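You operate a simulated robot arm through the tools that you are given. There is no shell and no other tool. Be economical: measure what you need, move in short steps, check, and stop when the job is done.

Carry out the task below with a simulated robot arm. There is one attempt and no reset: what you move stays moved.

## Task
Lap the gate seat flat and rinse it clean.
Fine: lever on, gate out and home until the gate read-out shows flat, lever off, rinse key until clean; gate home.

Only the result counts: the job must be done as asked and must still hold three seconds after the hand-in. Knocking over, shifting, dropping, spilling or breaking anything else fails it.

## Robot
A 7-joint arm with a two-finger parallel gripper, fixed in place. Base frame: the origin is at the foot of the arm, x ahead of it, y to its left, z up. Units: cm, rad, N and s.
With the tool pointing down near the work surface it reaches from about 30 to 70 cm from the base axis. Its first joint turns from -1.152 to 1.152 rad. Payload 1.57 kg.
Tool frame: the origin (TCP) lies between the finger pads and is the grasp point; the fingertips stand 3 cm ahead of it; z points along the fingers, y is the line along which they close. Largest opening 11 cm; finger width 2.4, thickness 1.2; the body of the gripper, 4.8 by 11.2 cm, starts 7.8 cm behind the TCP.
Orientation is told as [roll, pitch, yaw] about the base's x, y, z axes, in that order, counted from this pose: with the fingers straight down and closing along the base's y, the tool's x points along the base's -x, its y along +y and its z along -z.

## Interface
- The arm moves only by the tool apply_moves. Its arguments are lists of equal length, an entry for each row: "linear": the shift along the base's x, y, z in mm, a list of three; "dr": the turn, a rotation vector about the base's x, y, z in rad, a list of three; "gripper": the gripper command, from -1 (fully open) to 1 (shut), values between in proportion. In form: {"linear": [[dx, dy, dz], ...], "dr": [[wx, wy, wz], ...], "gripper": [gripper, ...]}. A call has 1 to 12 rows; each row shifts and turns the commanded pose from where the row before left it. Rows are played at 5 a second. More than 5 cm and 0.15 rad between two rows, or a gripper value outside its range, and nothing of the call is played. Where a pose cannot be reached the arm comes as near as it can. A force on the tool above 50 N (or 10 N above the force at the start of the call, whichever is more), or a blocked arm, ends the call early, and 0.2 s more pass. The fingers move at their own pace (about 10.8 cm/s each) and stop on an object; they squeeze with about 36 N. The grip force told is the motor's: it shows also when the fingers shut on nothing. Time passes only in rows, and 0.2 s behind the last, so rows that do not move let the fingers close. It gives the time, the measured TCP pose, the force on the tool (base axes), the opening and the grip force at its end, in the units of the frame above (readings bear some noise), and new pictures: "views" is both (left out), scene, wrist or none.
- Cameras (640 x 400 px; columns grow to the right, rows downward): "scene" is fixed at [17.31, -40.72, 139.27]; the picture's right is [0.64, -0.77, 0.00], its down [-0.52, -0.43, -0.74] and it looks along [0.57, 0.47, -0.67] (base axes); focal length 347 px, centre (320, 200). "wrist" rides on the gripper at [7, 1.6, -14.1] in the tool frame; the picture's right is [-0.23, 0.97, 0.00], its down [-0.86, -0.20, -0.48] and it looks along [-0.47, -0.11, 0.88] (tool axes); focal length 222 px, centre (320, 200). There is no depth. A picture from a camera that has moved, and an enlarged one, comes with that camera's place and axes in the base frame and with its lens.
- zoom(camera, box): a new picture of the part [left, top, right, bottom] of that camera's present view, enlarged. No time passes.
- sign_off(): hands the job in; it is judged then, once.

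Go step by step. Nothing tells you positions but the pictures and the camera data: compare them with the known pose of the tool, close in by small moves and look again before you grip or let go. The budget is 120 turns and 170 pictures, counting those below and the enlarged ones. Unless the task says otherwise, let go and move clear before handing in, and close with one line.

The tools are called after "Emit:" as a command line: name --argument value ..., lists and objects as JSON in quotes. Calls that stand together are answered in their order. apply_moves: Moves the arm, as the interface text tells. Its arguments: {"type":"object","properties":{"linear":{"type":"array"},"dr":{"type":"array"},"gripper":{"type":"array"},"views":{"type":"string","enum":["both","scene","wrist","none"]}},"required":["linear","dr","gripper"]} The other tools are called the same way: zoom (camera, box) takes an enlarged picture of a part of a camera's view; sign_off () hands the job in.

At the start:

```text
time_s: 0.0
position: [31.89, -9.95, 109.73]
tcp_rot: [0.002, 0.0, -0.001]
wrist_force: [0.0, -0.4, -0.2]
opening: 11.01
grip_force: 0.0
```

scene: 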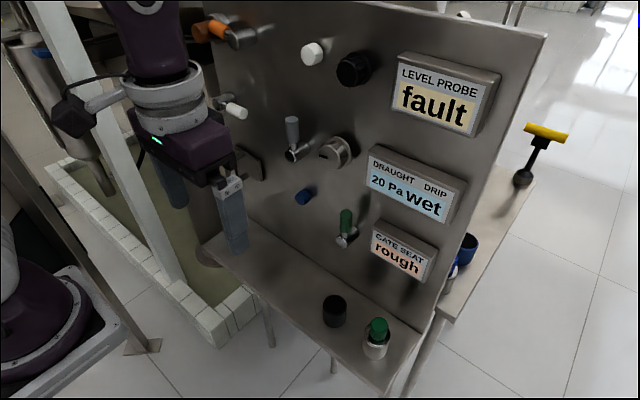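
wrist: 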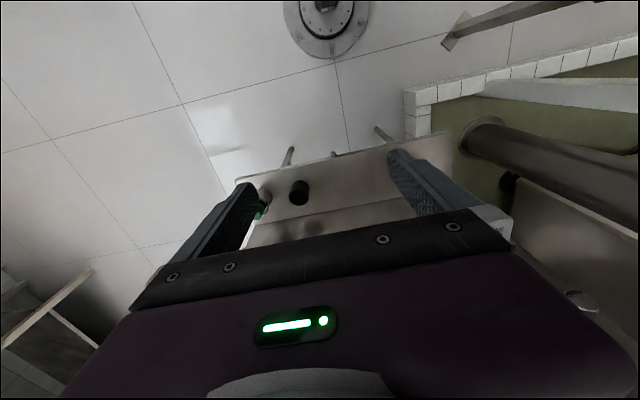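

I see a panel with several knobs, levers and read-outs; the GATE SEAT read-out shows "rough". I'll enlarge the panel to identify the controls.

Emit:
zoom --camera "scene" --box '[190, 10, 390, 135]'

Emit:
zoom --camera "scene" --box '[240, 100, 440, 225]'

Emit:
zoom --camera "scene" --box '[280, 190, 480, 390]'

```text
3.20 times, centred on (290, 72) of scene
camera zoom: at [17.31, -40.72, 139.27], right [0.64, -0.77, 0.0], down [-0.52, -0.43, -0.74], along [0.57, 0.47, -0.67], focal length 1111 px, centre (416, 608)
```

zoom: 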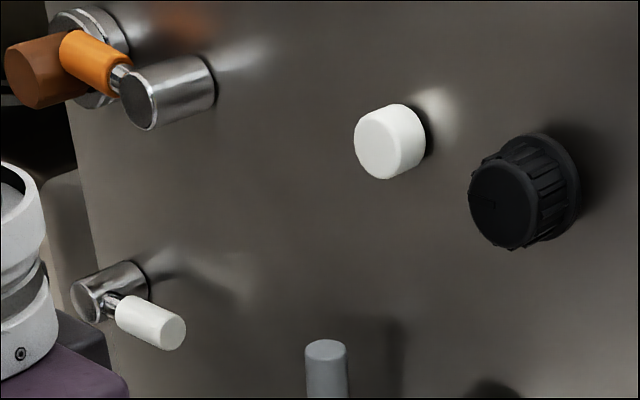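

```text
3.20 times, centred on (340, 162) of scene
camera zoom: at [17.31, -40.72, 139.27], right [0.64, -0.77, 0.0], down [-0.52, -0.43, -0.74], along [0.57, 0.47, -0.67], focal length 1111 px, centre (256, 320)
```

zoom: 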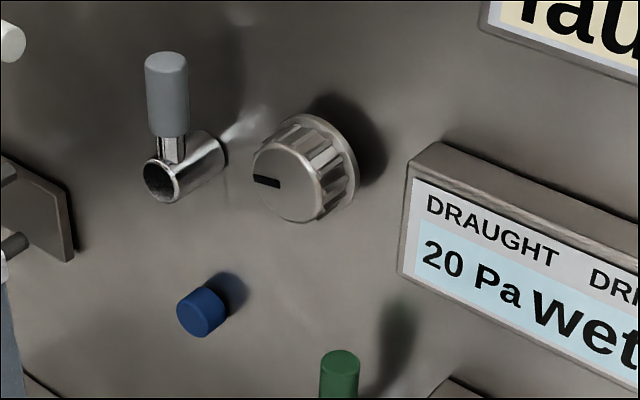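

```text
2.00 times, centred on (380, 290) of scene
camera zoom: at [17.31, -40.72, 139.27], right [0.64, -0.77, 0.0], down [-0.52, -0.43, -0.74], along [0.57, 0.47, -0.67], focal length 694 px, centre (200, 20)
```

zoom: 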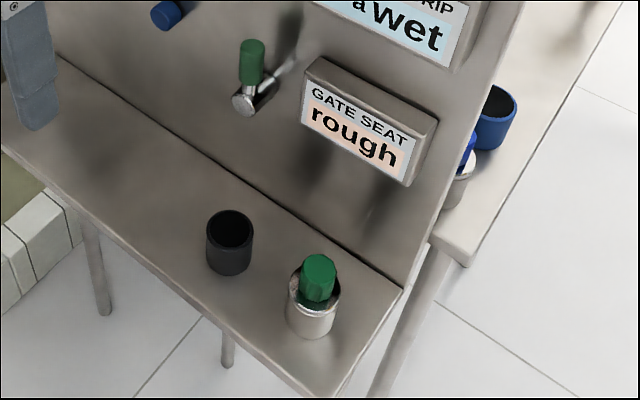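

The panel stands at about x≈47 facing the arm. A part (maybe the gate) is hidden behind the gripper, so I'll raise the arm to see it.

Emit:
apply_moves --linear '[[0, 0, 40], [0, 0, 40], [0, 0, 40], [0, 0, 40]]' --dr '[[0, 0, 0], [0, 0, 0], [0, 0, 0], [0, 0, 0]]' --gripper '[-1, -1, -1, -1]' --views "both"

```text
time_s: 1.0
position: [32.08, -9.91, 125.76]
tcp_rot: [0.0, -0.001, 0.002]
wrist_force: [0.1, 0.0, 0.8]
opening: 10.97
grip_force: 0.0
camera wrist: at [25.04, -8.32, 140.0], right [0.23, 0.97, 0.0], down [0.86, -0.2, 0.48], along [0.47, -0.11, -0.88], focal length 222 px, centre (320, 200)
```

scene: 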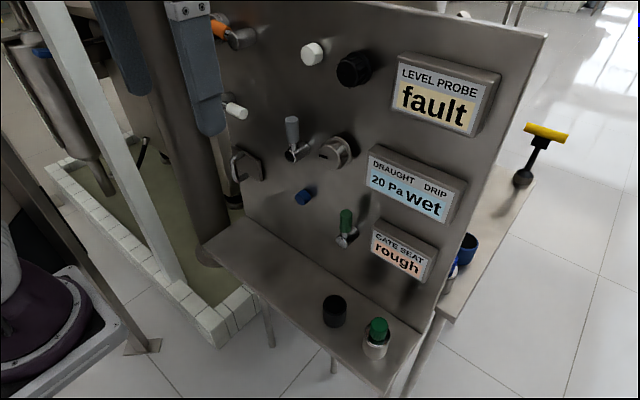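
wrist: 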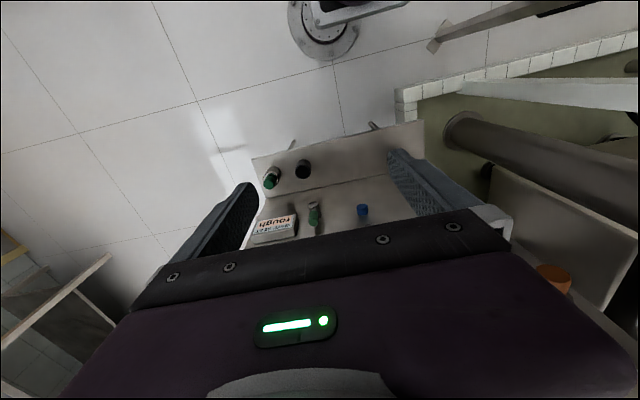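

Emit:
zoom --camera "scene" --box '[190, 120, 290, 220]'

Emit:
zoom --camera "scene" --box '[430, 110, 580, 310]'

```text
4.00 times, centred on (240, 170) of scene
camera zoom: at [17.31, -40.72, 139.27], right [0.64, -0.77, 0.0], down [-0.52, -0.43, -0.74], along [0.57, 0.47, -0.67], focal length 1389 px, centre (640, 320)
```

zoom: 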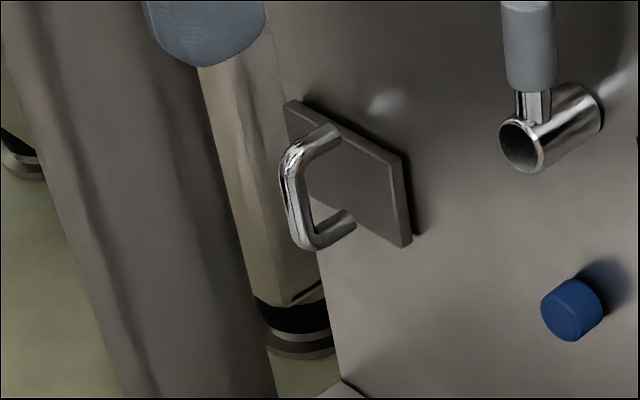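

```text
2.00 times, centred on (505, 210) of scene
camera zoom: at [17.31, -40.72, 139.27], right [0.64, -0.77, 0.0], down [-0.52, -0.43, -0.74], along [0.57, 0.47, -0.67], focal length 694 px, centre (-50, 180)
```

zoom: 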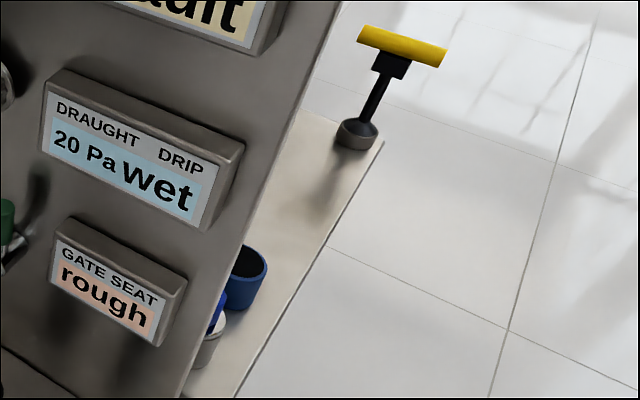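

The gate looks like a plate with a U-handle at the left of the panel (y≈-1, z≈105). I'll tilt the tool forward to get a frontal look at the panel with the wrist camera.

Emit:
apply_moves --linear '[[0, 0, 0], [0, 0, 0], [0, 0, 0], [0, 0, 0], [0, 0, 0]]' --dr '[[0, -0.15, 0], [0, -0.15, 0], [0, -0.15, 0], [0, -0.15, 0], [0, -0.15, 0]]' --gripper '[-1, -1, -1, -1, -1]' --views "both"

```text
time_s: 2.2
position: [32.07, -10.03, 125.75]
tcp_rot: [0.0, -0.752, -0.001]
wrist_force: [0.5, -0.5, 0.6]
opening: 11.01
grip_force: 0.0
camera wrist: at [17.17, -8.38, 131.34], right [0.17, 0.97, 0.16], down [0.3, -0.2, 0.93], along [0.94, -0.11, -0.32], focal length 222 px, centre (320, 200)
```

scene: 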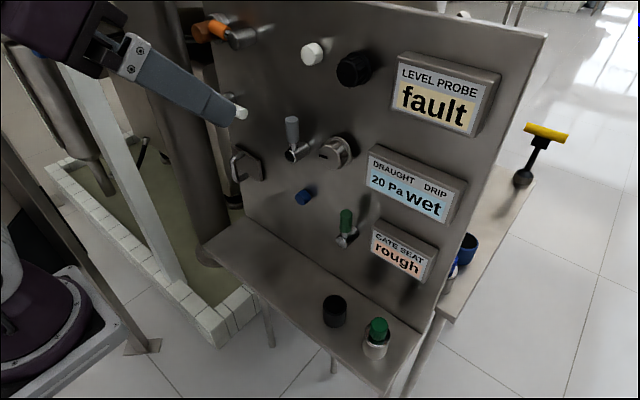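
wrist: 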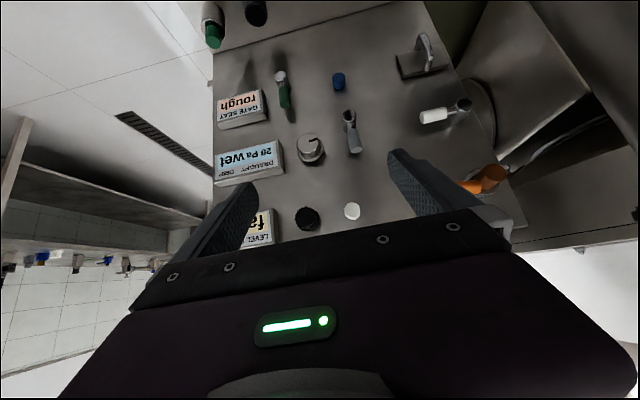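

Emit:
zoom --camera "wrist" --box '[210, 20, 370, 120]'

Emit:
zoom --camera "wrist" --box '[320, 20, 520, 145]'

Emit:
zoom --camera "wrist" --box '[340, 120, 540, 245]'

```text
4.00 times, centred on (290, 70) of wrist
camera zoom: at [17.17, -8.38, 131.34], right [0.17, 0.97, 0.16], down [0.3, -0.2, 0.93], along [0.94, -0.11, -0.32], focal length 888 px, centre (440, 720)
```

zoom: 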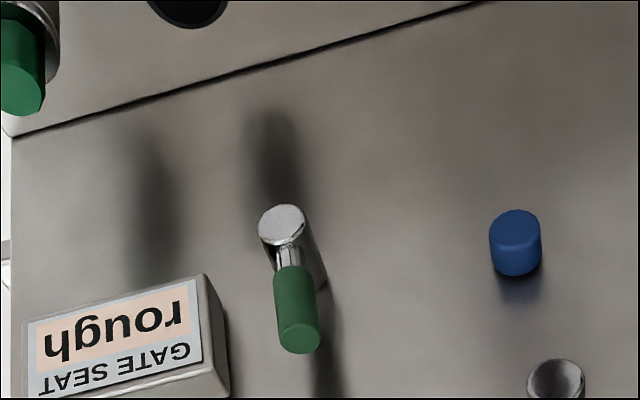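

```text
3.20 times, centred on (420, 82) of wrist
camera zoom: at [17.17, -8.38, 131.34], right [0.17, 0.97, 0.16], down [0.3, -0.2, 0.93], along [0.94, -0.11, -0.32], focal length 711 px, centre (0, 576)
```

zoom: 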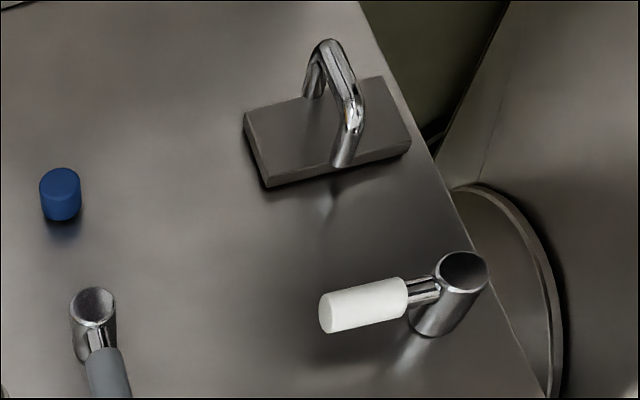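

```text
3.20 times, centred on (440, 182) of wrist
camera zoom: at [17.17, -8.38, 131.34], right [0.17, 0.97, 0.16], down [0.3, -0.2, 0.93], along [0.94, -0.11, -0.32], focal length 711 px, centre (-64, 256)
```

zoom: 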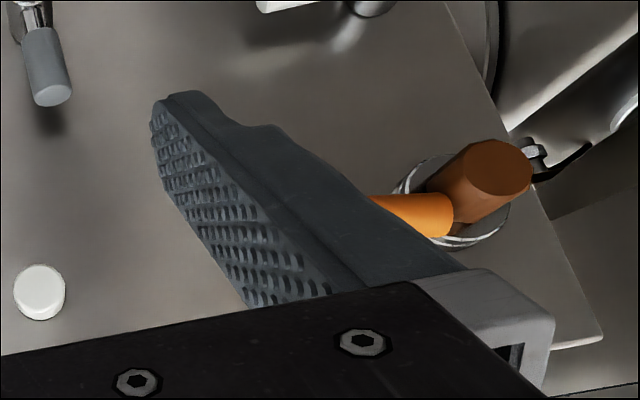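

Triangulating from both cameras: panel x≈57, shelf z≈71.5; bottom row holds the gate handle (≈52.7, 13.3, 92.8), blue key (≈55.5, -4.4, 92), green lever (hub ≈53, -16.6, 90, handle up to z≈97) and the GATE SEAT read-out. I'll approach the green lever with the fingers part open to straddle it.

Emit:
apply_moves --linear '[[20, -11, -36], [20, -11, -36], [20, -11, -36], [20, -11, -36], [20, -11, -36], [20, -11, -36]]' --dr '[[0, 0, 0], [0, 0, 0], [0, 0, 0], [0, 0, 0], [0, 0, 0], [0, 0, 0]]' --gripper '[0.1, 0.1, 0.1, 0.1, 0.1, 0.1]' --views "both"

```text
time_s: 3.6
position: [40.43, -16.17, 107.76]
tcp_rot: [0.001, -0.749, -0.001]
wrist_force: [0.1, 0.6, -0.4]
opening: 4.96
grip_force: 0.0
out of reach, approached as far as the arm can: row 5, 6
camera wrist: at [25.68, -14.56, 113.32], right [0.17, 0.97, 0.15], down [0.3, -0.2, 0.93], along [0.94, -0.11, -0.33], focal length 222 px, centre (320, 200)
```

scene: 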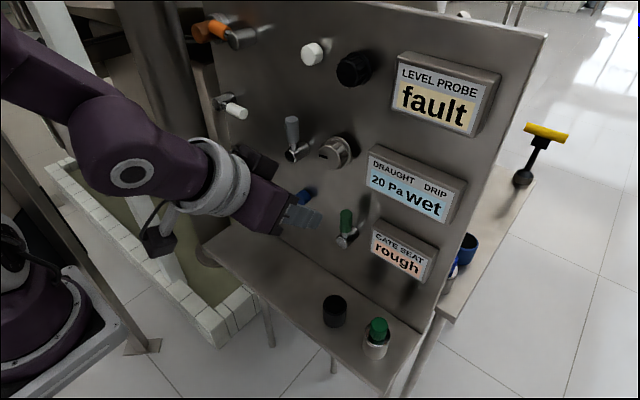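
wrist: 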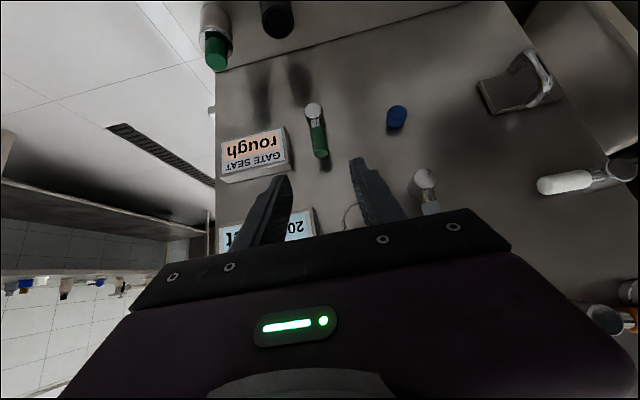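

The last rows hit a reach limit at this tilt. I'll lessen the tilt while moving forward.

Emit:
apply_moves --linear '[[0, 0, 0], [20, 0, 0], [20, 0, -10]]' --dr '[[0, 0.15, 0], [0, 0.15, 0], [0, 0, 0]]' --gripper '[0.1, 0.1, 0.1]' --views "none"

```text
time_s: 4.4
position: [40.45, -16.29, 108.78]
tcp_rot: [-0.007, -0.53, 0.005]
wrist_force: [0.3, 0.1, 0.2]
opening: 4.94
grip_force: 0.0
out of reach, approached as far as the arm can: row 2, 3
```

Emit:
apply_moves --linear '[[0, 0, 0], [0, 0, 0], [0, 0, 0], [0, 0, 0]]' --dr '[[0, 0.15, 0], [0, 0.15, 0], [0, 0.15, 0], [0, 0, 0]]' --gripper '[0.1, 0.1, 0.1, 0.1]' --views "both"

```text
time_s: 5.4
position: [40.42, -16.26, 108.79]
tcp_rot: [-0.007, -0.53, 0.007]
wrist_force: [0.3, -0.2, -0.6]
opening: 4.94
grip_force: 0.1
out of reach, approached as far as the arm can: row 1, 2, 3
camera wrist: at [27.18, -14.66, 117.36], right [0.19, 0.97, 0.11], down [0.5, -0.19, 0.85], along [0.85, -0.11, -0.52], focal length 222 px, centre (320, 200)
```

scene: 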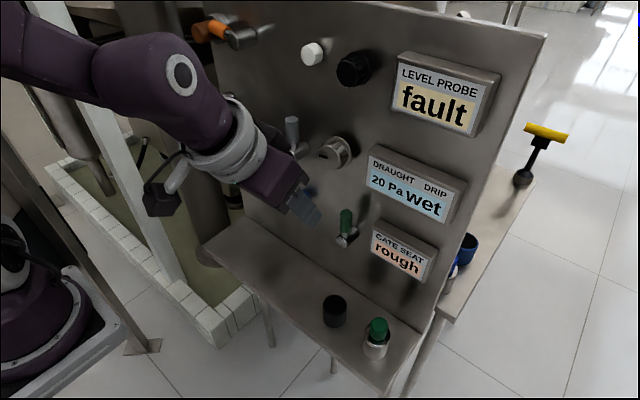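
wrist: 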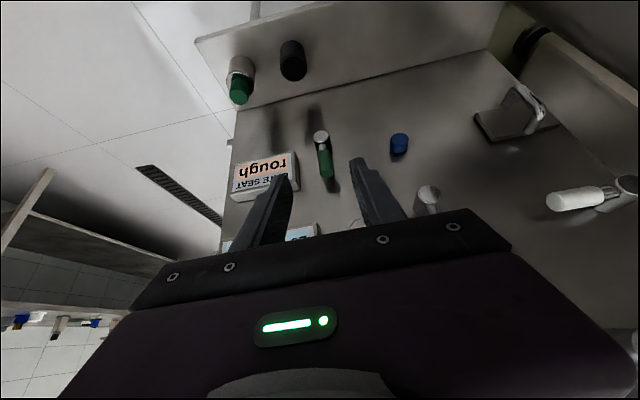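

Emit:
apply_moves --linear '[[-20, 10, 20], [-20, 10, 20]]' --dr '[[0, 0, 0], [0, 0, 0]]' --gripper '[0.1, 0.1]' --views "none"

Emit:
apply_moves --linear '[[0, 0, 0], [0, 0, 0]]' --dr '[[0, 0.1, 0], [0, 0.1, 0]]' --gripper '[0.1, 0.1]' --views "none"

```text
time_s: 6.0
position: [36.36, -14.16, 112.5]
tcp_rot: [-0.006, -0.532, 0.005]
wrist_force: [-0.1, 0.0, -1.2]
opening: 4.97
grip_force: 0.1
```

```text
time_s: 6.6
position: [36.34, -14.33, 112.58]
tcp_rot: [-0.006, -0.328, 0.005]
wrist_force: [0.4, -0.7, 0.5]
opening: 4.92
grip_force: 0.0
```

Emit:
apply_moves --linear '[[20, 0, 0], [20, 0, 0], [20, 0, 0], [20, 0, 0]]' --dr '[[0, 0, 0], [0, 0, 0], [0, 0, 0], [0, 0, 0]]' --gripper '[0.1, 0.1, 0.1, 0.1]' --views "none"

```text
time_s: 7.6
position: [44.49, -14.25, 112.58]
tcp_rot: [-0.006, -0.33, 0.004]
wrist_force: [0.7, 0.2, -0.1]
opening: 4.98
grip_force: 0.1
out of reach, approached as far as the arm can: row 2
```

Emit:
apply_moves --linear '[[0, 0, 0], [0, 0, 0], [0, 0, 0], [0, 0, 0]]' --dr '[[0, -0.12, 0], [0, -0.12, 0], [0, -0.12, 0], [0, -0.12, 0]]' --gripper '[0.1, 0.1, 0.1, 0.1]' --views "none"

```text
time_s: 8.6
position: [44.45, -14.35, 112.58]
tcp_rot: [-0.008, -0.811, 0.002]
wrist_force: [0.2, 0.3, -0.1]
opening: 4.95
grip_force: 0.0
```

Emit:
apply_moves --linear '[[5, -8, -30], [5, -8, -30], [5, -8, -30], [0, 0, -20]]' --dr '[[0, 0, 0], [0, 0, 0], [0, 0, 0], [0, 0, 0]]' --gripper '[0.1, 0.1, 0.1, 0.1]' --views "both"

```text
time_s: 9.6
position: [46.02, -16.72, 101.56]
tcp_rot: [-0.009, -0.812, 0.004]
wrist_force: [0.1, 0.4, -0.2]
opening: 4.96
grip_force: 0.1
camera wrist: at [30.89, -15.0, 106.26], right [0.16, 0.97, 0.16], down [0.24, -0.19, 0.95], along [0.96, -0.11, -0.27], focal length 222 px, centre (320, 200)
```

scene: 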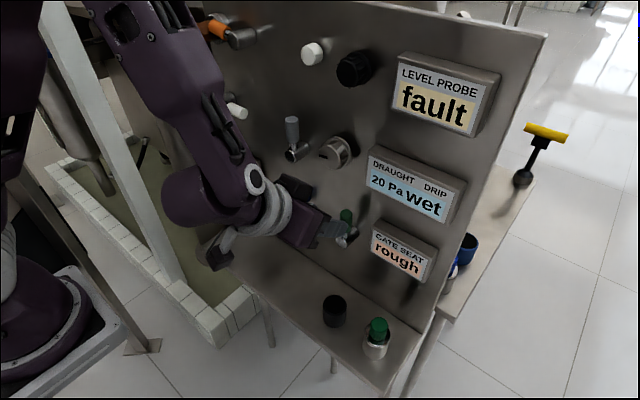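
wrist: 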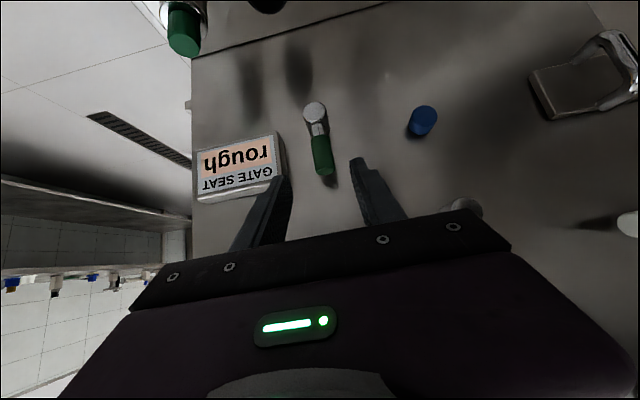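

The fingers line up with the green lever. I'll advance to straddle it.

Emit:
apply_moves --linear '[[18, 0, -18], [18, 0, -18], [18, 0, -18]]' --dr '[[0, 0, 0], [0, 0, 0], [0, 0, 0]]' --gripper '[0.1, 0.1, 0.1]' --views "both"

```text
time_s: 10.4
position: [51.32, -16.57, 96.08]
tcp_rot: [-0.009, -0.811, 0.003]
wrist_force: [-0.8, -0.4, 0.8]
opening: 4.95
grip_force: 0.1
camera wrist: at [36.21, -14.85, 100.78], right [0.16, 0.97, 0.16], down [0.24, -0.19, 0.95], along [0.96, -0.11, -0.27], focal length 222 px, centre (320, 200)
```

scene: 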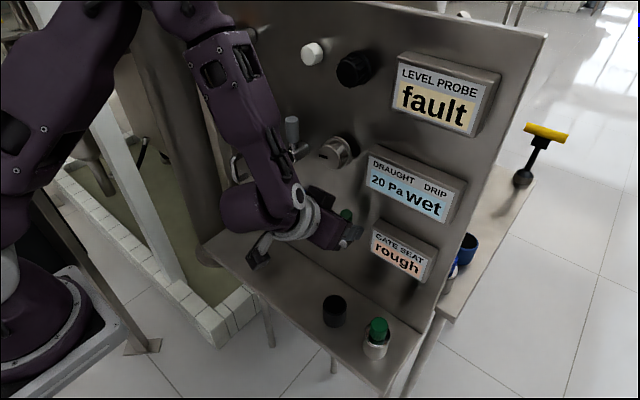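
wrist: 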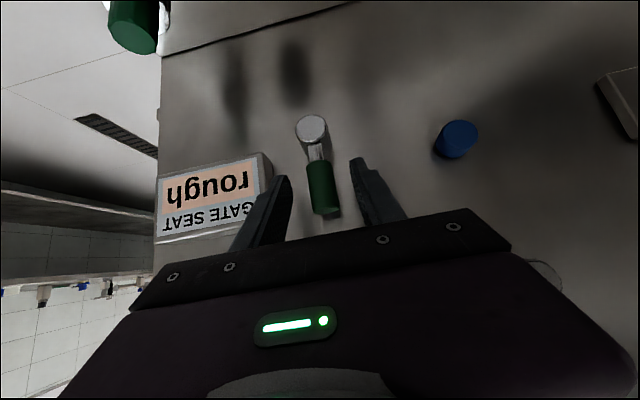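

Emit:
apply_moves --linear '[[10, 0, 0], [0, 12, 0], [0, 12, 0], [0, 10, 0]]' --dr '[[0, 0, 0], [0, 0, 0], [0, 0, 0], [0, 0, 0]]' --gripper '[0.1, 0.1, 0.1, 0.1]' --views "wrist"

```text
time_s: 11.4
position: [52.45, -13.2, 96.19]
tcp_rot: [-0.008, -0.811, 0.004]
wrist_force: [1.4, -4.8, 0.0]
opening: 5.25
grip_force: 1.9
camera wrist: at [37.27, -11.58, 100.94], right [0.16, 0.97, 0.16], down [0.24, -0.19, 0.95], along [0.96, -0.11, -0.27], focal length 222 px, centre (320, 200)
```

wrist: 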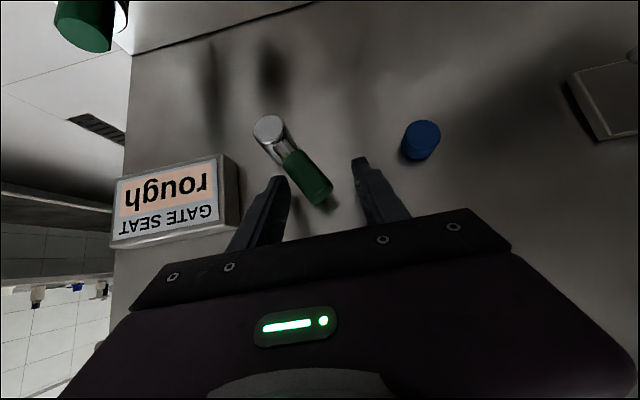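

Emit:
apply_moves --linear '[[0, 12, -8], [0, 10, -12], [0, 4, -14]]' --dr '[[0, 0, 0], [0, 0, 0], [0, 0, 0]]' --gripper '[0.1, 0.1, 0.1]' --views "both"

```text
time_s: 12.1
position: [52.85, -11.59, 94.57]
tcp_rot: [-0.022, -0.835, 0.008]
wrist_force: [1.4, -11.4, -0.3]
opening: 5.89
grip_force: 5.0
stopped in row 3: the force on the tool passed its limit (the readings are from after the stop); the commanded pose is now the measured one
camera wrist: at [37.59, -9.67, 98.86], right [0.16, 0.97, 0.15], down [0.22, -0.19, 0.96], along [0.96, -0.12, -0.24], focal length 222 px, centre (320, 200)
```

scene: 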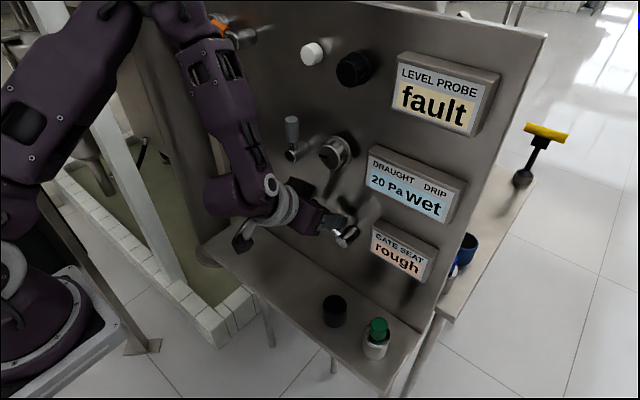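
wrist: 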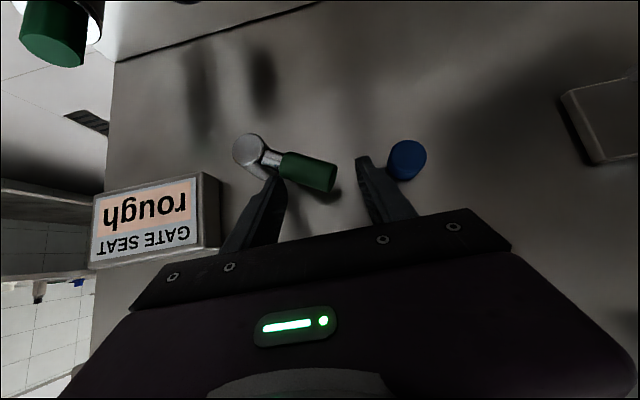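

The lever turned toward horizontal. I'll retract a bit, then see whether it holds and whether it needs more.

Emit:
apply_moves --linear '[[0, -6, 6], [-25, 0, 10], [-25, 0, 10]]' --dr '[[0, 0, 0], [0, 0, 0], [0, 0, 0]]' --gripper '[0.1, 0.1, 0.1]' --views "wrist"

Emit:
zoom --camera "scene" --box '[240, 100, 440, 300]'

```text
time_s: 12.9
position: [47.78, -11.91, 97.16]
tcp_rot: [-0.021, -0.834, 0.011]
wrist_force: [0.0, 0.7, -0.5]
opening: 4.96
grip_force: 0.0
camera wrist: at [32.54, -10.11, 101.51], right [0.16, 0.98, 0.16], down [0.22, -0.19, 0.96], along [0.96, -0.11, -0.24], focal length 222 px, centre (320, 200)
```

wrist: 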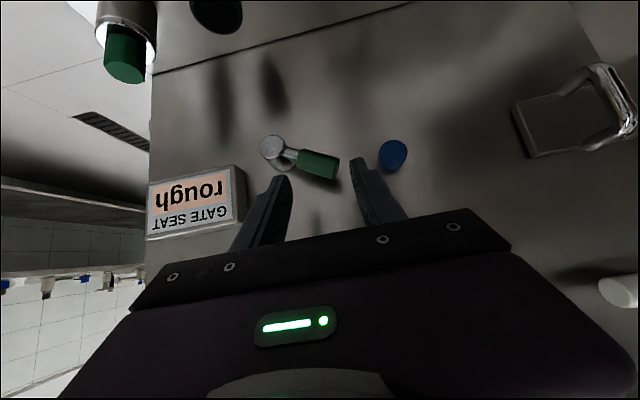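

```text
2.00 times, centred on (340, 200) of scene
camera zoom: at [17.31, -40.71, 139.27], right [0.64, -0.77, 0.0], down [-0.52, -0.43, -0.74], along [0.57, 0.47, -0.67], focal length 694 px, centre (280, 200)
```

zoom: 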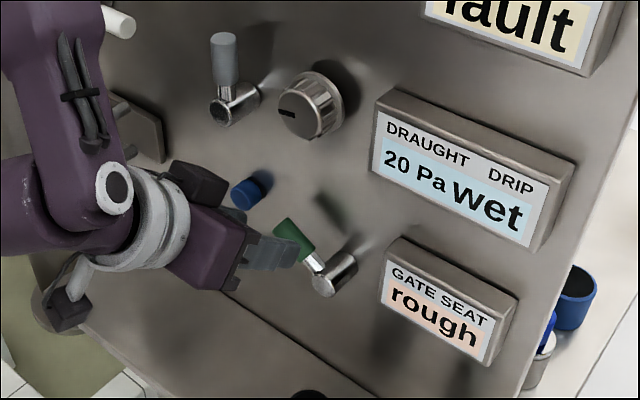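

The lever holds, about 60° over from upright, and may not be at its stop. I'll shut the fingers and press it gently down from above to find the stop.

Emit:
apply_moves --linear '[[0, 2, 18], [0, 2, 0], [20, 0, 0], [20, 0, 0], [0, 0, -10], [0, 0, -10]]' --dr '[[0, 0, 0], [0, 0, 0], [0, 0, 0], [0, 0, 0], [0, 0, 0], [0, 0, 0]]' --gripper '[1, 1, 1, 1, 1, 1]' --views "wrist"

```text
time_s: 14.3
position: [51.83, -11.42, 97.06]
tcp_rot: [-0.018, -0.841, 0.01]
wrist_force: [-14.4, 5.8, 31.6]
opening: 0.01
grip_force: 21.0
camera wrist: at [36.59, -9.71, 101.4], right [0.15, 0.98, 0.16], down [0.21, -0.19, 0.96], along [0.96, -0.11, -0.24], focal length 222 px, centre (320, 200)
```

wrist: 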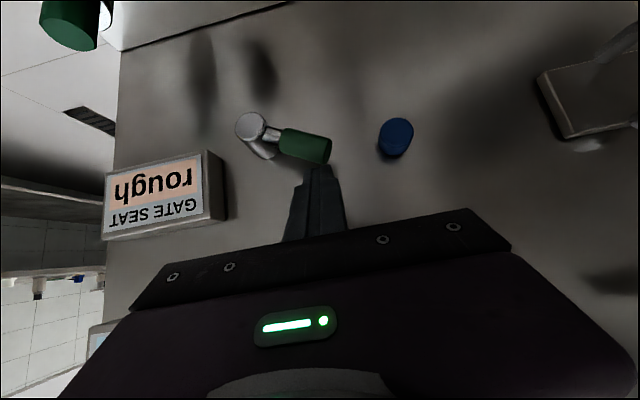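

The lever firmly rests against its stop, so it is on. Next I back off and travel to the gate handle, opening the fingers on the way.

Emit:
apply_moves --linear '[[-5, 0, 15], [-30, 0, 5], [-35, 20, 0], [0, 45, 0], [0, 45, 0], [0, 45, 0], [0, 45, 0], [0, 45, 0]]' --dr '[[0, 0, 0], [0, 0, 0], [0, 0, 0], [0, 0, 0], [0, 0, 0], [0, 0, 0], [0, 0, 0], [0, 0, 0]]' --gripper '[1, 1, 1, 0.1, 0.1, 0.1, 0.1, 0.1]' --views "both"

```text
time_s: 16.1
position: [45.69, -9.91, 98.94]
tcp_rot: [-0.019, -0.834, 0.011]
wrist_force: [0.0, -0.1, 0.1]
opening: 4.94
grip_force: 0.1
out of reach, approached as far as the arm can: row 3, 4, 5, 6, 7, 8
camera wrist: at [30.43, -8.17, 103.27], right [0.16, 0.98, 0.16], down [0.22, -0.19, 0.96], along [0.96, -0.12, -0.24], focal length 222 px, centre (320, 200)
```

scene: 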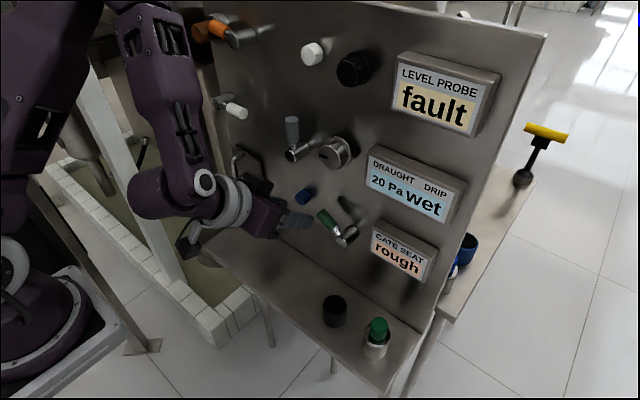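
wrist: 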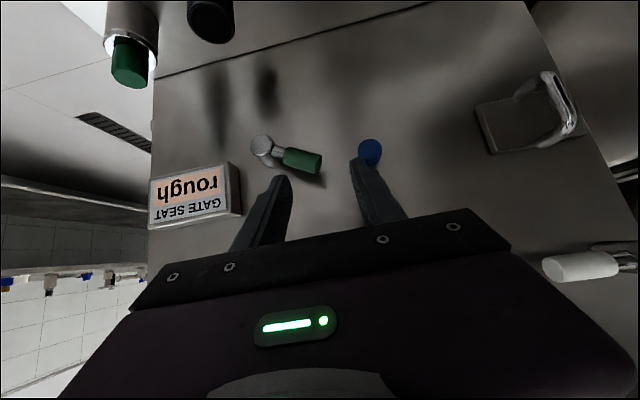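

Emit:
apply_moves --linear '[[30, 10, 0], [0, 40, 0], [0, 40, 0], [0, 40, 0], [0, 40, 0], [0, 40, 0], [0, 20, 0]]' --dr '[[0, 0, 0], [0, 0, 0], [0, 0, 0], [0, 0, 0], [0, 0, 0], [0, 0, 0], [0, 0, 0]]' --gripper '[0.1, 0.1, 0.1, 0.1, 0.1, 0.1, 0.1]' --views "both"

```text
time_s: 17.7
position: [49.0, 12.84, 98.94]
tcp_rot: [-0.015, -0.831, 0.01]
wrist_force: [-0.6, 0.1, -0.8]
opening: 4.95
grip_force: 0.1
camera wrist: at [33.7, 14.57, 103.23], right [0.15, 0.98, 0.16], down [0.22, -0.19, 0.96], along [0.96, -0.11, -0.25], focal length 222 px, centre (320, 200)
```

scene: 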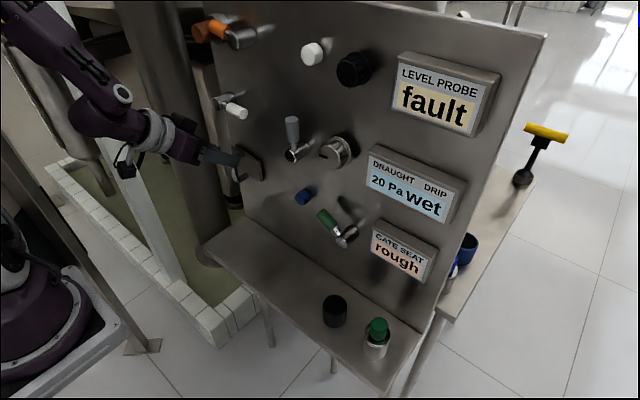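
wrist: 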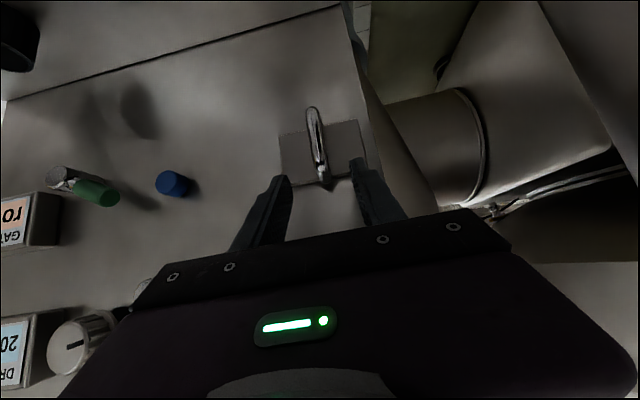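

Handle is at about (52.7, 13.1, 93), right between the fingers. Lower, advance and close on it.

Emit:
apply_moves --linear '[[0, 2, -29], [0, 0, -29], [16, 0, 0], [16, 0, 0], [0, 0, 0], [0, 0, 0], [0, 0, 0]]' --dr '[[0, 0, 0], [0, 0, 0], [0, 0, 0], [0, 0, 0], [0, 0, 0], [0, 0, 0], [0, 0, 0]]' --gripper '[0.1, 0.1, 0.1, 0.1, 1, 1, 1]' --views "both"

```text
time_s: 19.3
position: [51.98, 13.01, 92.98]
tcp_rot: [-0.023, -0.835, 0.004]
wrist_force: [2.4, -22.7, -3.0]
opening: 1.41
grip_force: 30.2
camera wrist: at [36.78, 14.89, 97.35], right [0.16, 0.97, 0.15], down [0.22, -0.19, 0.96], along [0.96, -0.12, -0.24], focal length 222 px, centre (320, 200)
```

scene: 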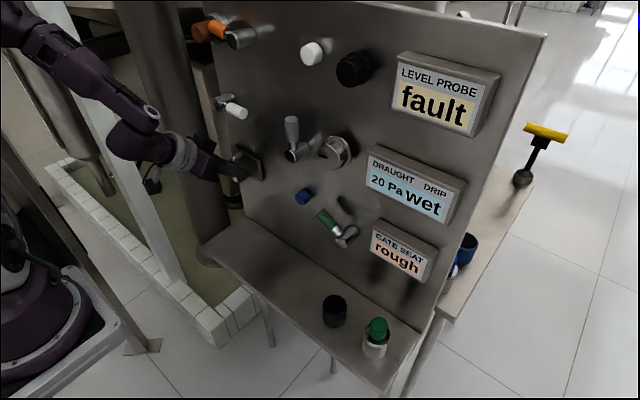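
wrist: 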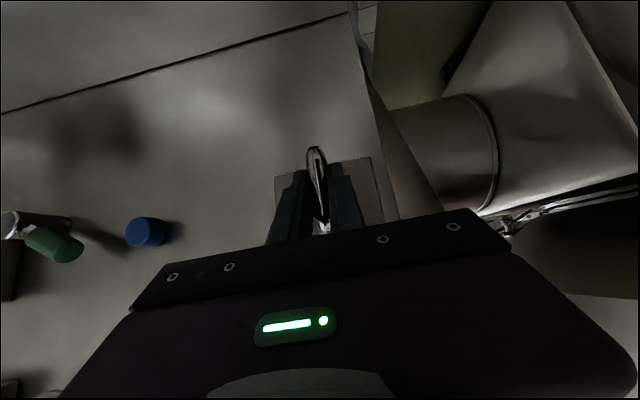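

Gripped (1.4 cm bar). I relieve the sideways load and gently pull outward (-x).

Emit:
apply_moves --linear '[[0, -2, 0], [-8, 0, 0], [-10, 0, 0]]' --dr '[[0, 0, 0], [0, 0, 0], [0, 0, 0]]' --gripper '[1, 1, 1]' --views "both"

```text
time_s: 20.1
position: [50.24, 13.06, 93.25]
tcp_rot: [-0.017, -0.838, 0.004]
wrist_force: [26.1, -23.8, 2.2]
opening: 1.41
grip_force: 30.7
camera wrist: at [35.01, 14.86, 97.54], right [0.16, 0.97, 0.16], down [0.21, -0.19, 0.96], along [0.96, -0.12, -0.24], focal length 222 px, centre (320, 200)
```

scene: 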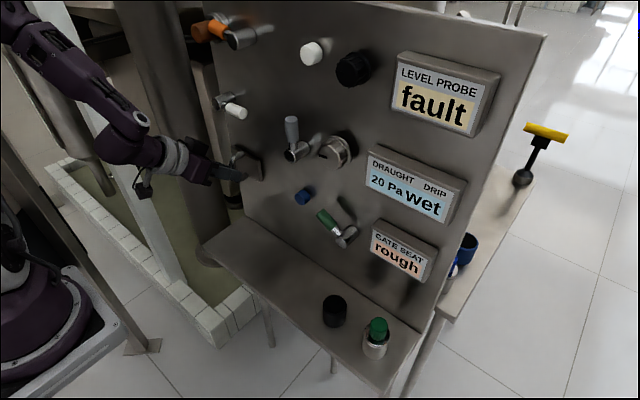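
wrist: 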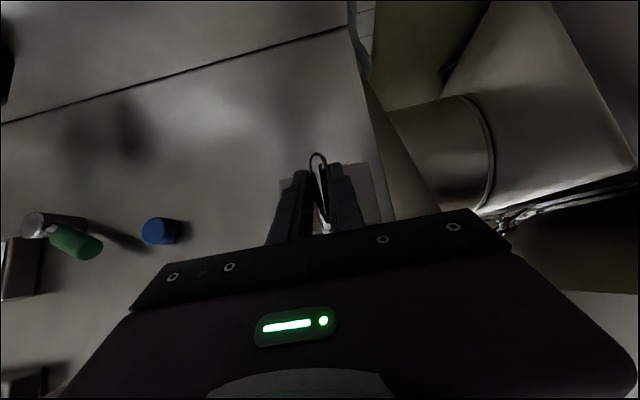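

The plate seems not to have moved outward (fingers slipped along the handle). I'll re-advance and test sideways travel, gently.

Emit:
apply_moves --linear '[[14, 0, 0], [0, -5, 0], [0, -5, 0], [0, -5, 0]]' --dr '[[0, 0, 0], [0, 0, 0], [0, 0, 0], [0, 0, 0]]' --gripper '[1, 1, 1, 1]' --views "wrist"

```text
time_s: 21.1
position: [51.42, 11.79, 92.97]
tcp_rot: [-0.017, -0.831, 0.015]
wrist_force: [-21.9, 3.8, -14.8]
opening: 1.36
grip_force: 30.4
camera wrist: at [36.18, 13.37, 97.36], right [0.15, 0.98, 0.16], down [0.22, -0.19, 0.96], along [0.96, -0.11, -0.25], focal length 222 px, centre (320, 200)
```

wrist: 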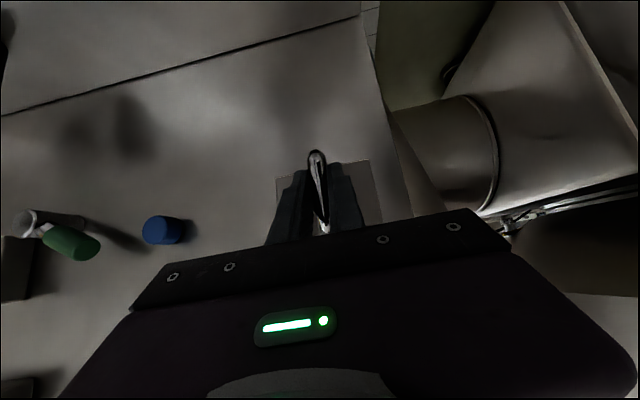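

The gate slides sideways toward -y. I'll keep moving it that way in steps until it stops.

Emit:
apply_moves --linear '[[-4, -10, 0], [-2, -10, 0], [0, -10, 0], [0, -10, 0]]' --dr '[[0, 0, 0], [0, 0, 0], [0, 0, 0], [0, 0, 0]]' --gripper '[1, 1, 1, 1]' --views "both"

```text
time_s: 22.1
position: [51.19, 7.77, 93.18]
tcp_rot: [-0.017, -0.842, 0.006]
wrist_force: [25.3, 4.0, 10.9]
opening: 1.41
grip_force: 30.8
camera wrist: at [35.91, 9.46, 97.49], right [0.16, 0.97, 0.16], down [0.21, -0.19, 0.96], along [0.96, -0.12, -0.24], focal length 222 px, centre (320, 200)
```

scene: 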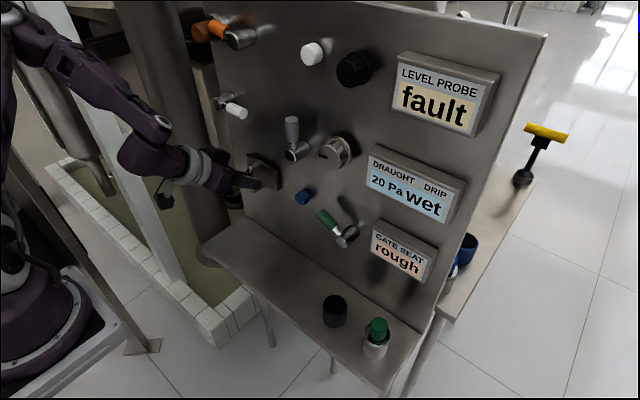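
wrist: 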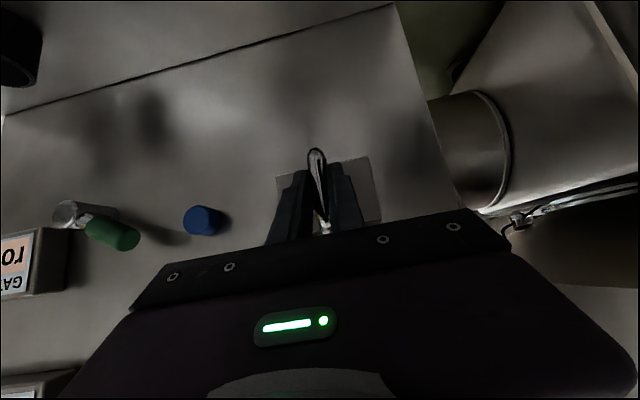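

Emit:
apply_moves --linear '[[3, -10, 0], [0, -10, 0], [0, -8, 0]]' --dr '[[0, 0, 0], [0, 0, 0], [0, 0, 0]]' --gripper '[1, 1, 1]' --views "wrist"

```text
time_s: 22.9
position: [51.15, 6.09, 93.07]
tcp_rot: [-0.001, -0.834, 0.019]
wrist_force: [-9.7, 8.1, 7.7]
opening: 1.38
grip_force: 30.1
stopped in row 3: the force on the tool passed its limit (the readings are from after the stop); the commanded pose is now the measured one
camera wrist: at [35.91, 7.32, 97.44], right [0.13, 0.98, 0.17], down [0.22, -0.2, 0.95], along [0.97, -0.09, -0.24], focal length 222 px, centre (320, 200)
```

wrist: 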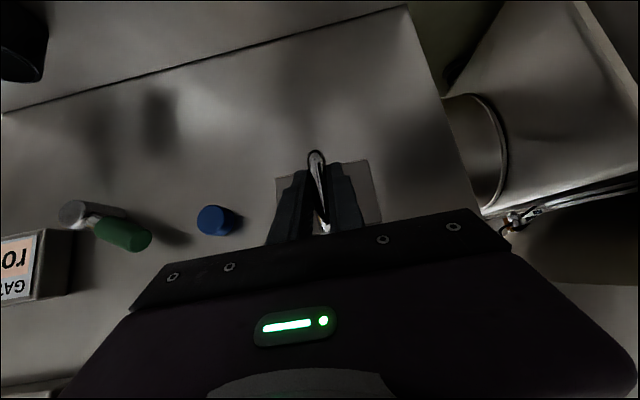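

Out-stop reached at y≈6.1 (7 cm travel). Now slide it home (+y) and check the read-out.

Emit:
apply_moves --linear '[[0, 12, 0], [0, 12, 0], [0, 12, 0], [0, 12, 0], [0, 12, 0], [0, 10, 0], [0, 3, 0]]' --dr '[[0, 0, 0], [0, 0, 0], [0, 0, 0], [0, 0, 0], [0, 0, 0], [0, 0, 0], [0, 0, 0]]' --gripper '[1, 1, 1, 1, 1, 1, 1]' --views "scene"

```text
time_s: 24.5
position: [51.25, 12.94, 93.09]
tcp_rot: [-0.005, -0.833, 0.018]
wrist_force: [-17.7, -14.6, 5.9]
opening: 1.37
grip_force: 30.3
```

scene: 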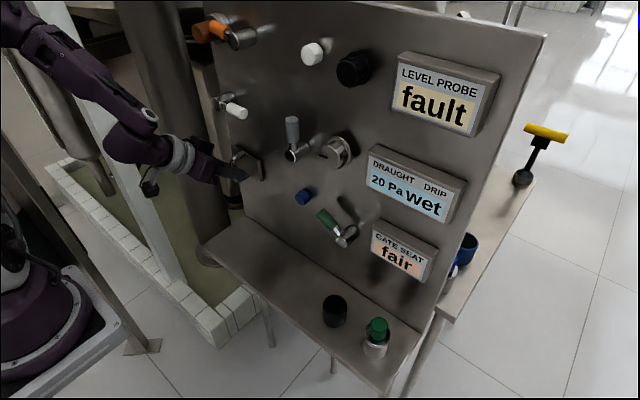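

The read-out changed from "rough" to "fair" – right lever. Another full stroke out and home.

Emit:
apply_moves --linear '[[-2, -12, 0], [0, -12, 0], [0, -12, 0], [0, -12, 0], [0, -12, 0], [0, -9, 0]]' --dr '[[0, 0, 0], [0, 0, 0], [0, 0, 0], [0, 0, 0], [0, 0, 0], [0, 0, 0]]' --gripper '[1, 1, 1, 1, 1, 1]' --views "scene"

Emit:
apply_moves --linear '[[0, 12, 0], [0, 12, 0], [0, 12, 0], [0, 12, 0], [0, 12, 0], [0, 8, 0], [0, 3, 0]]' --dr '[[0, 0, 0], [0, 0, 0], [0, 0, 0], [0, 0, 0], [0, 0, 0], [0, 0, 0], [0, 0, 0]]' --gripper '[1, 1, 1, 1, 1, 1, 1]' --views "scene"

```text
time_s: 25.9
position: [51.08, 6.29, 93.11]
tcp_rot: [-0.002, -0.837, 0.02]
wrist_force: [19.2, 3.0, -11.1]
opening: 1.35
grip_force: 29.8
```

scene: 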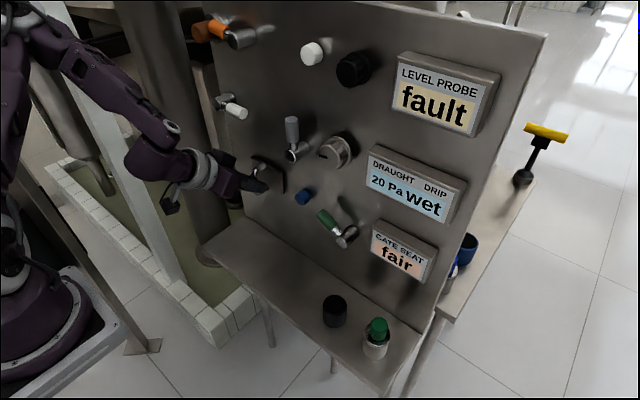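

```text
time_s: 27.5
position: [51.07, 13.09, 93.21]
tcp_rot: [-0.006, -0.836, 0.012]
wrist_force: [21.7, -23.2, 2.5]
opening: 1.35
grip_force: 30.2
```

scene: 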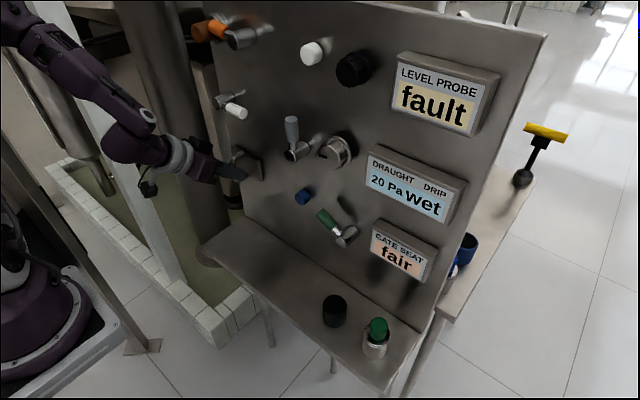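

Emit:
apply_moves --linear '[[1, -12, 0], [0, -12, 0], [0, -12, 0], [0, -12, 0], [0, -12, 0], [0, -10, 0], [0, -2, 0]]' --dr '[[0, 0, 0], [0, 0, 0], [0, 0, 0], [0, 0, 0], [0, 0, 0], [0, 0, 0], [0, 0, 0]]' --gripper '[1, 1, 1, 1, 1, 1, 1]' --views "none"

Emit:
apply_moves --linear '[[0, 12, 0], [0, 12, 0], [0, 12, 0], [0, 12, 0], [0, 12, 0], [0, 9, 0], [0, 3, 0]]' --dr '[[0, 0, 0], [0, 0, 0], [0, 0, 0], [0, 0, 0], [0, 0, 0], [0, 0, 0], [0, 0, 0]]' --gripper '[1, 1, 1, 1, 1, 1, 1]' --views "scene"

```text
time_s: 29.1
position: [51.05, 6.16, 93.12]
tcp_rot: [-0.001, -0.835, 0.016]
wrist_force: [-3.0, 3.5, 28.2]
opening: 1.36
grip_force: 30.5
```

```text
time_s: 30.7
position: [51.15, 12.99, 93.08]
tcp_rot: [-0.007, -0.831, 0.014]
wrist_force: [8.7, -21.5, -9.7]
opening: 1.38
grip_force: 30.9
```

scene: 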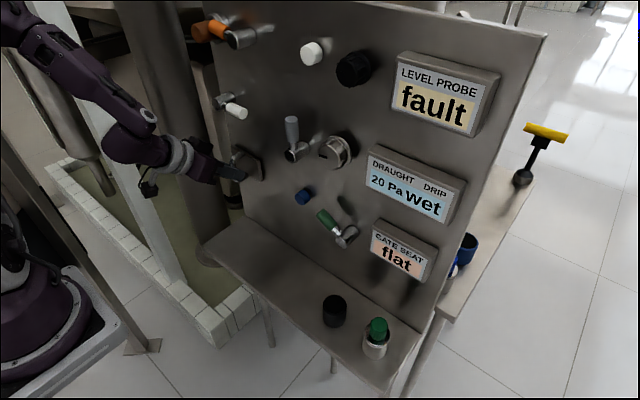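

Read-out shows "flat" and the gate is home. I release the handle, back off, and travel to the far side of the green lever with the fingers shut.

Emit:
apply_moves --linear '[[0, 0, 0], [0, 0, 0], [-12, 0, 0], [-12, 0, 20], [0, 0, 30], [0, -40, 0], [0, -45, 0], [0, -45, 0], [0, -45, 0], [0, -39, 0]]' --dr '[[0, 0, 0], [0, 0, 0], [0, 0, 0], [0, 0, 0], [0, 0, 0], [0, 0, 0], [0, 0, 0], [0, 0, 0], [0, 0, 0], [0, 0, 0]]' --gripper '[0.2, 0.2, 0.2, 0.2, 0.2, 1, 1, 1, 1, 1]' --views "both"

```text
time_s: 32.9
position: [48.77, -7.92, 98.15]
tcp_rot: [-0.002, -0.835, 0.016]
wrist_force: [-0.4, -0.1, 0.8]
opening: 0.0
grip_force: 21.5
camera wrist: at [33.54, -6.62, 102.59], right [0.14, 0.98, 0.17], down [0.22, -0.19, 0.96], along [0.97, -0.09, -0.24], focal length 222 px, centre (320, 200)
```

scene: 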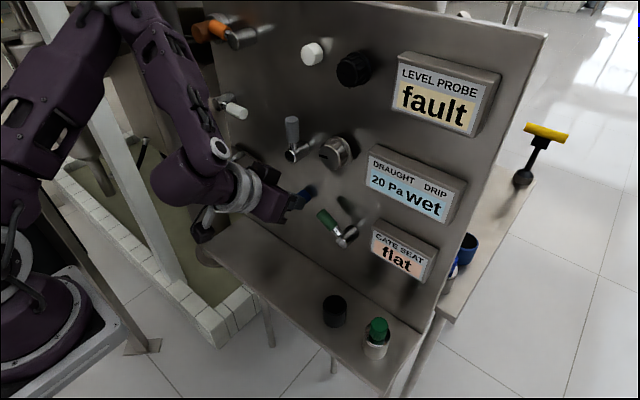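
wrist: 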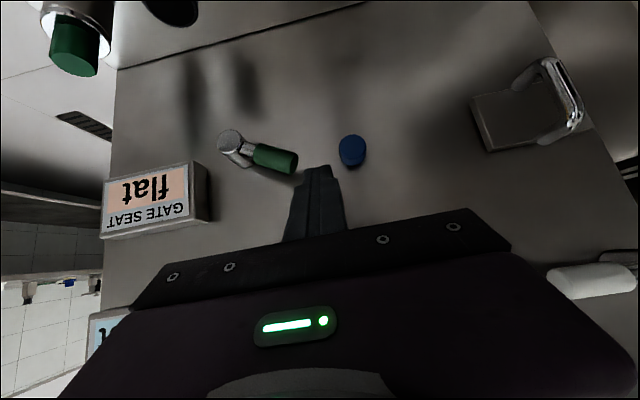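

Emit:
apply_moves --linear '[[0, -2, -33], [17, -1, 0], [16, 0, 0]]' --dr '[[0, 0, 0], [0, 0, 0], [0, 0, 0]]' --gripper '[1, 1, 1]' --views "wrist"

```text
time_s: 33.7
position: [52.14, -8.22, 94.89]
tcp_rot: [-0.002, -0.835, 0.017]
wrist_force: [-0.6, -0.5, -0.5]
opening: 0.0
grip_force: 21.2
camera wrist: at [36.83, -6.87, 99.28], right [0.14, 0.98, 0.17], down [0.22, -0.19, 0.96], along [0.96, -0.09, -0.24], focal length 222 px, centre (320, 200)
```

wrist: 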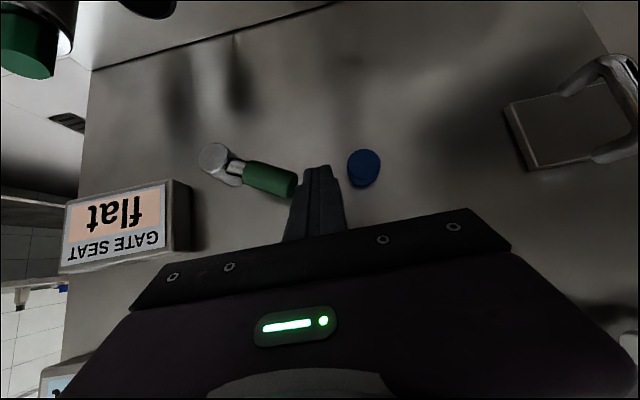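

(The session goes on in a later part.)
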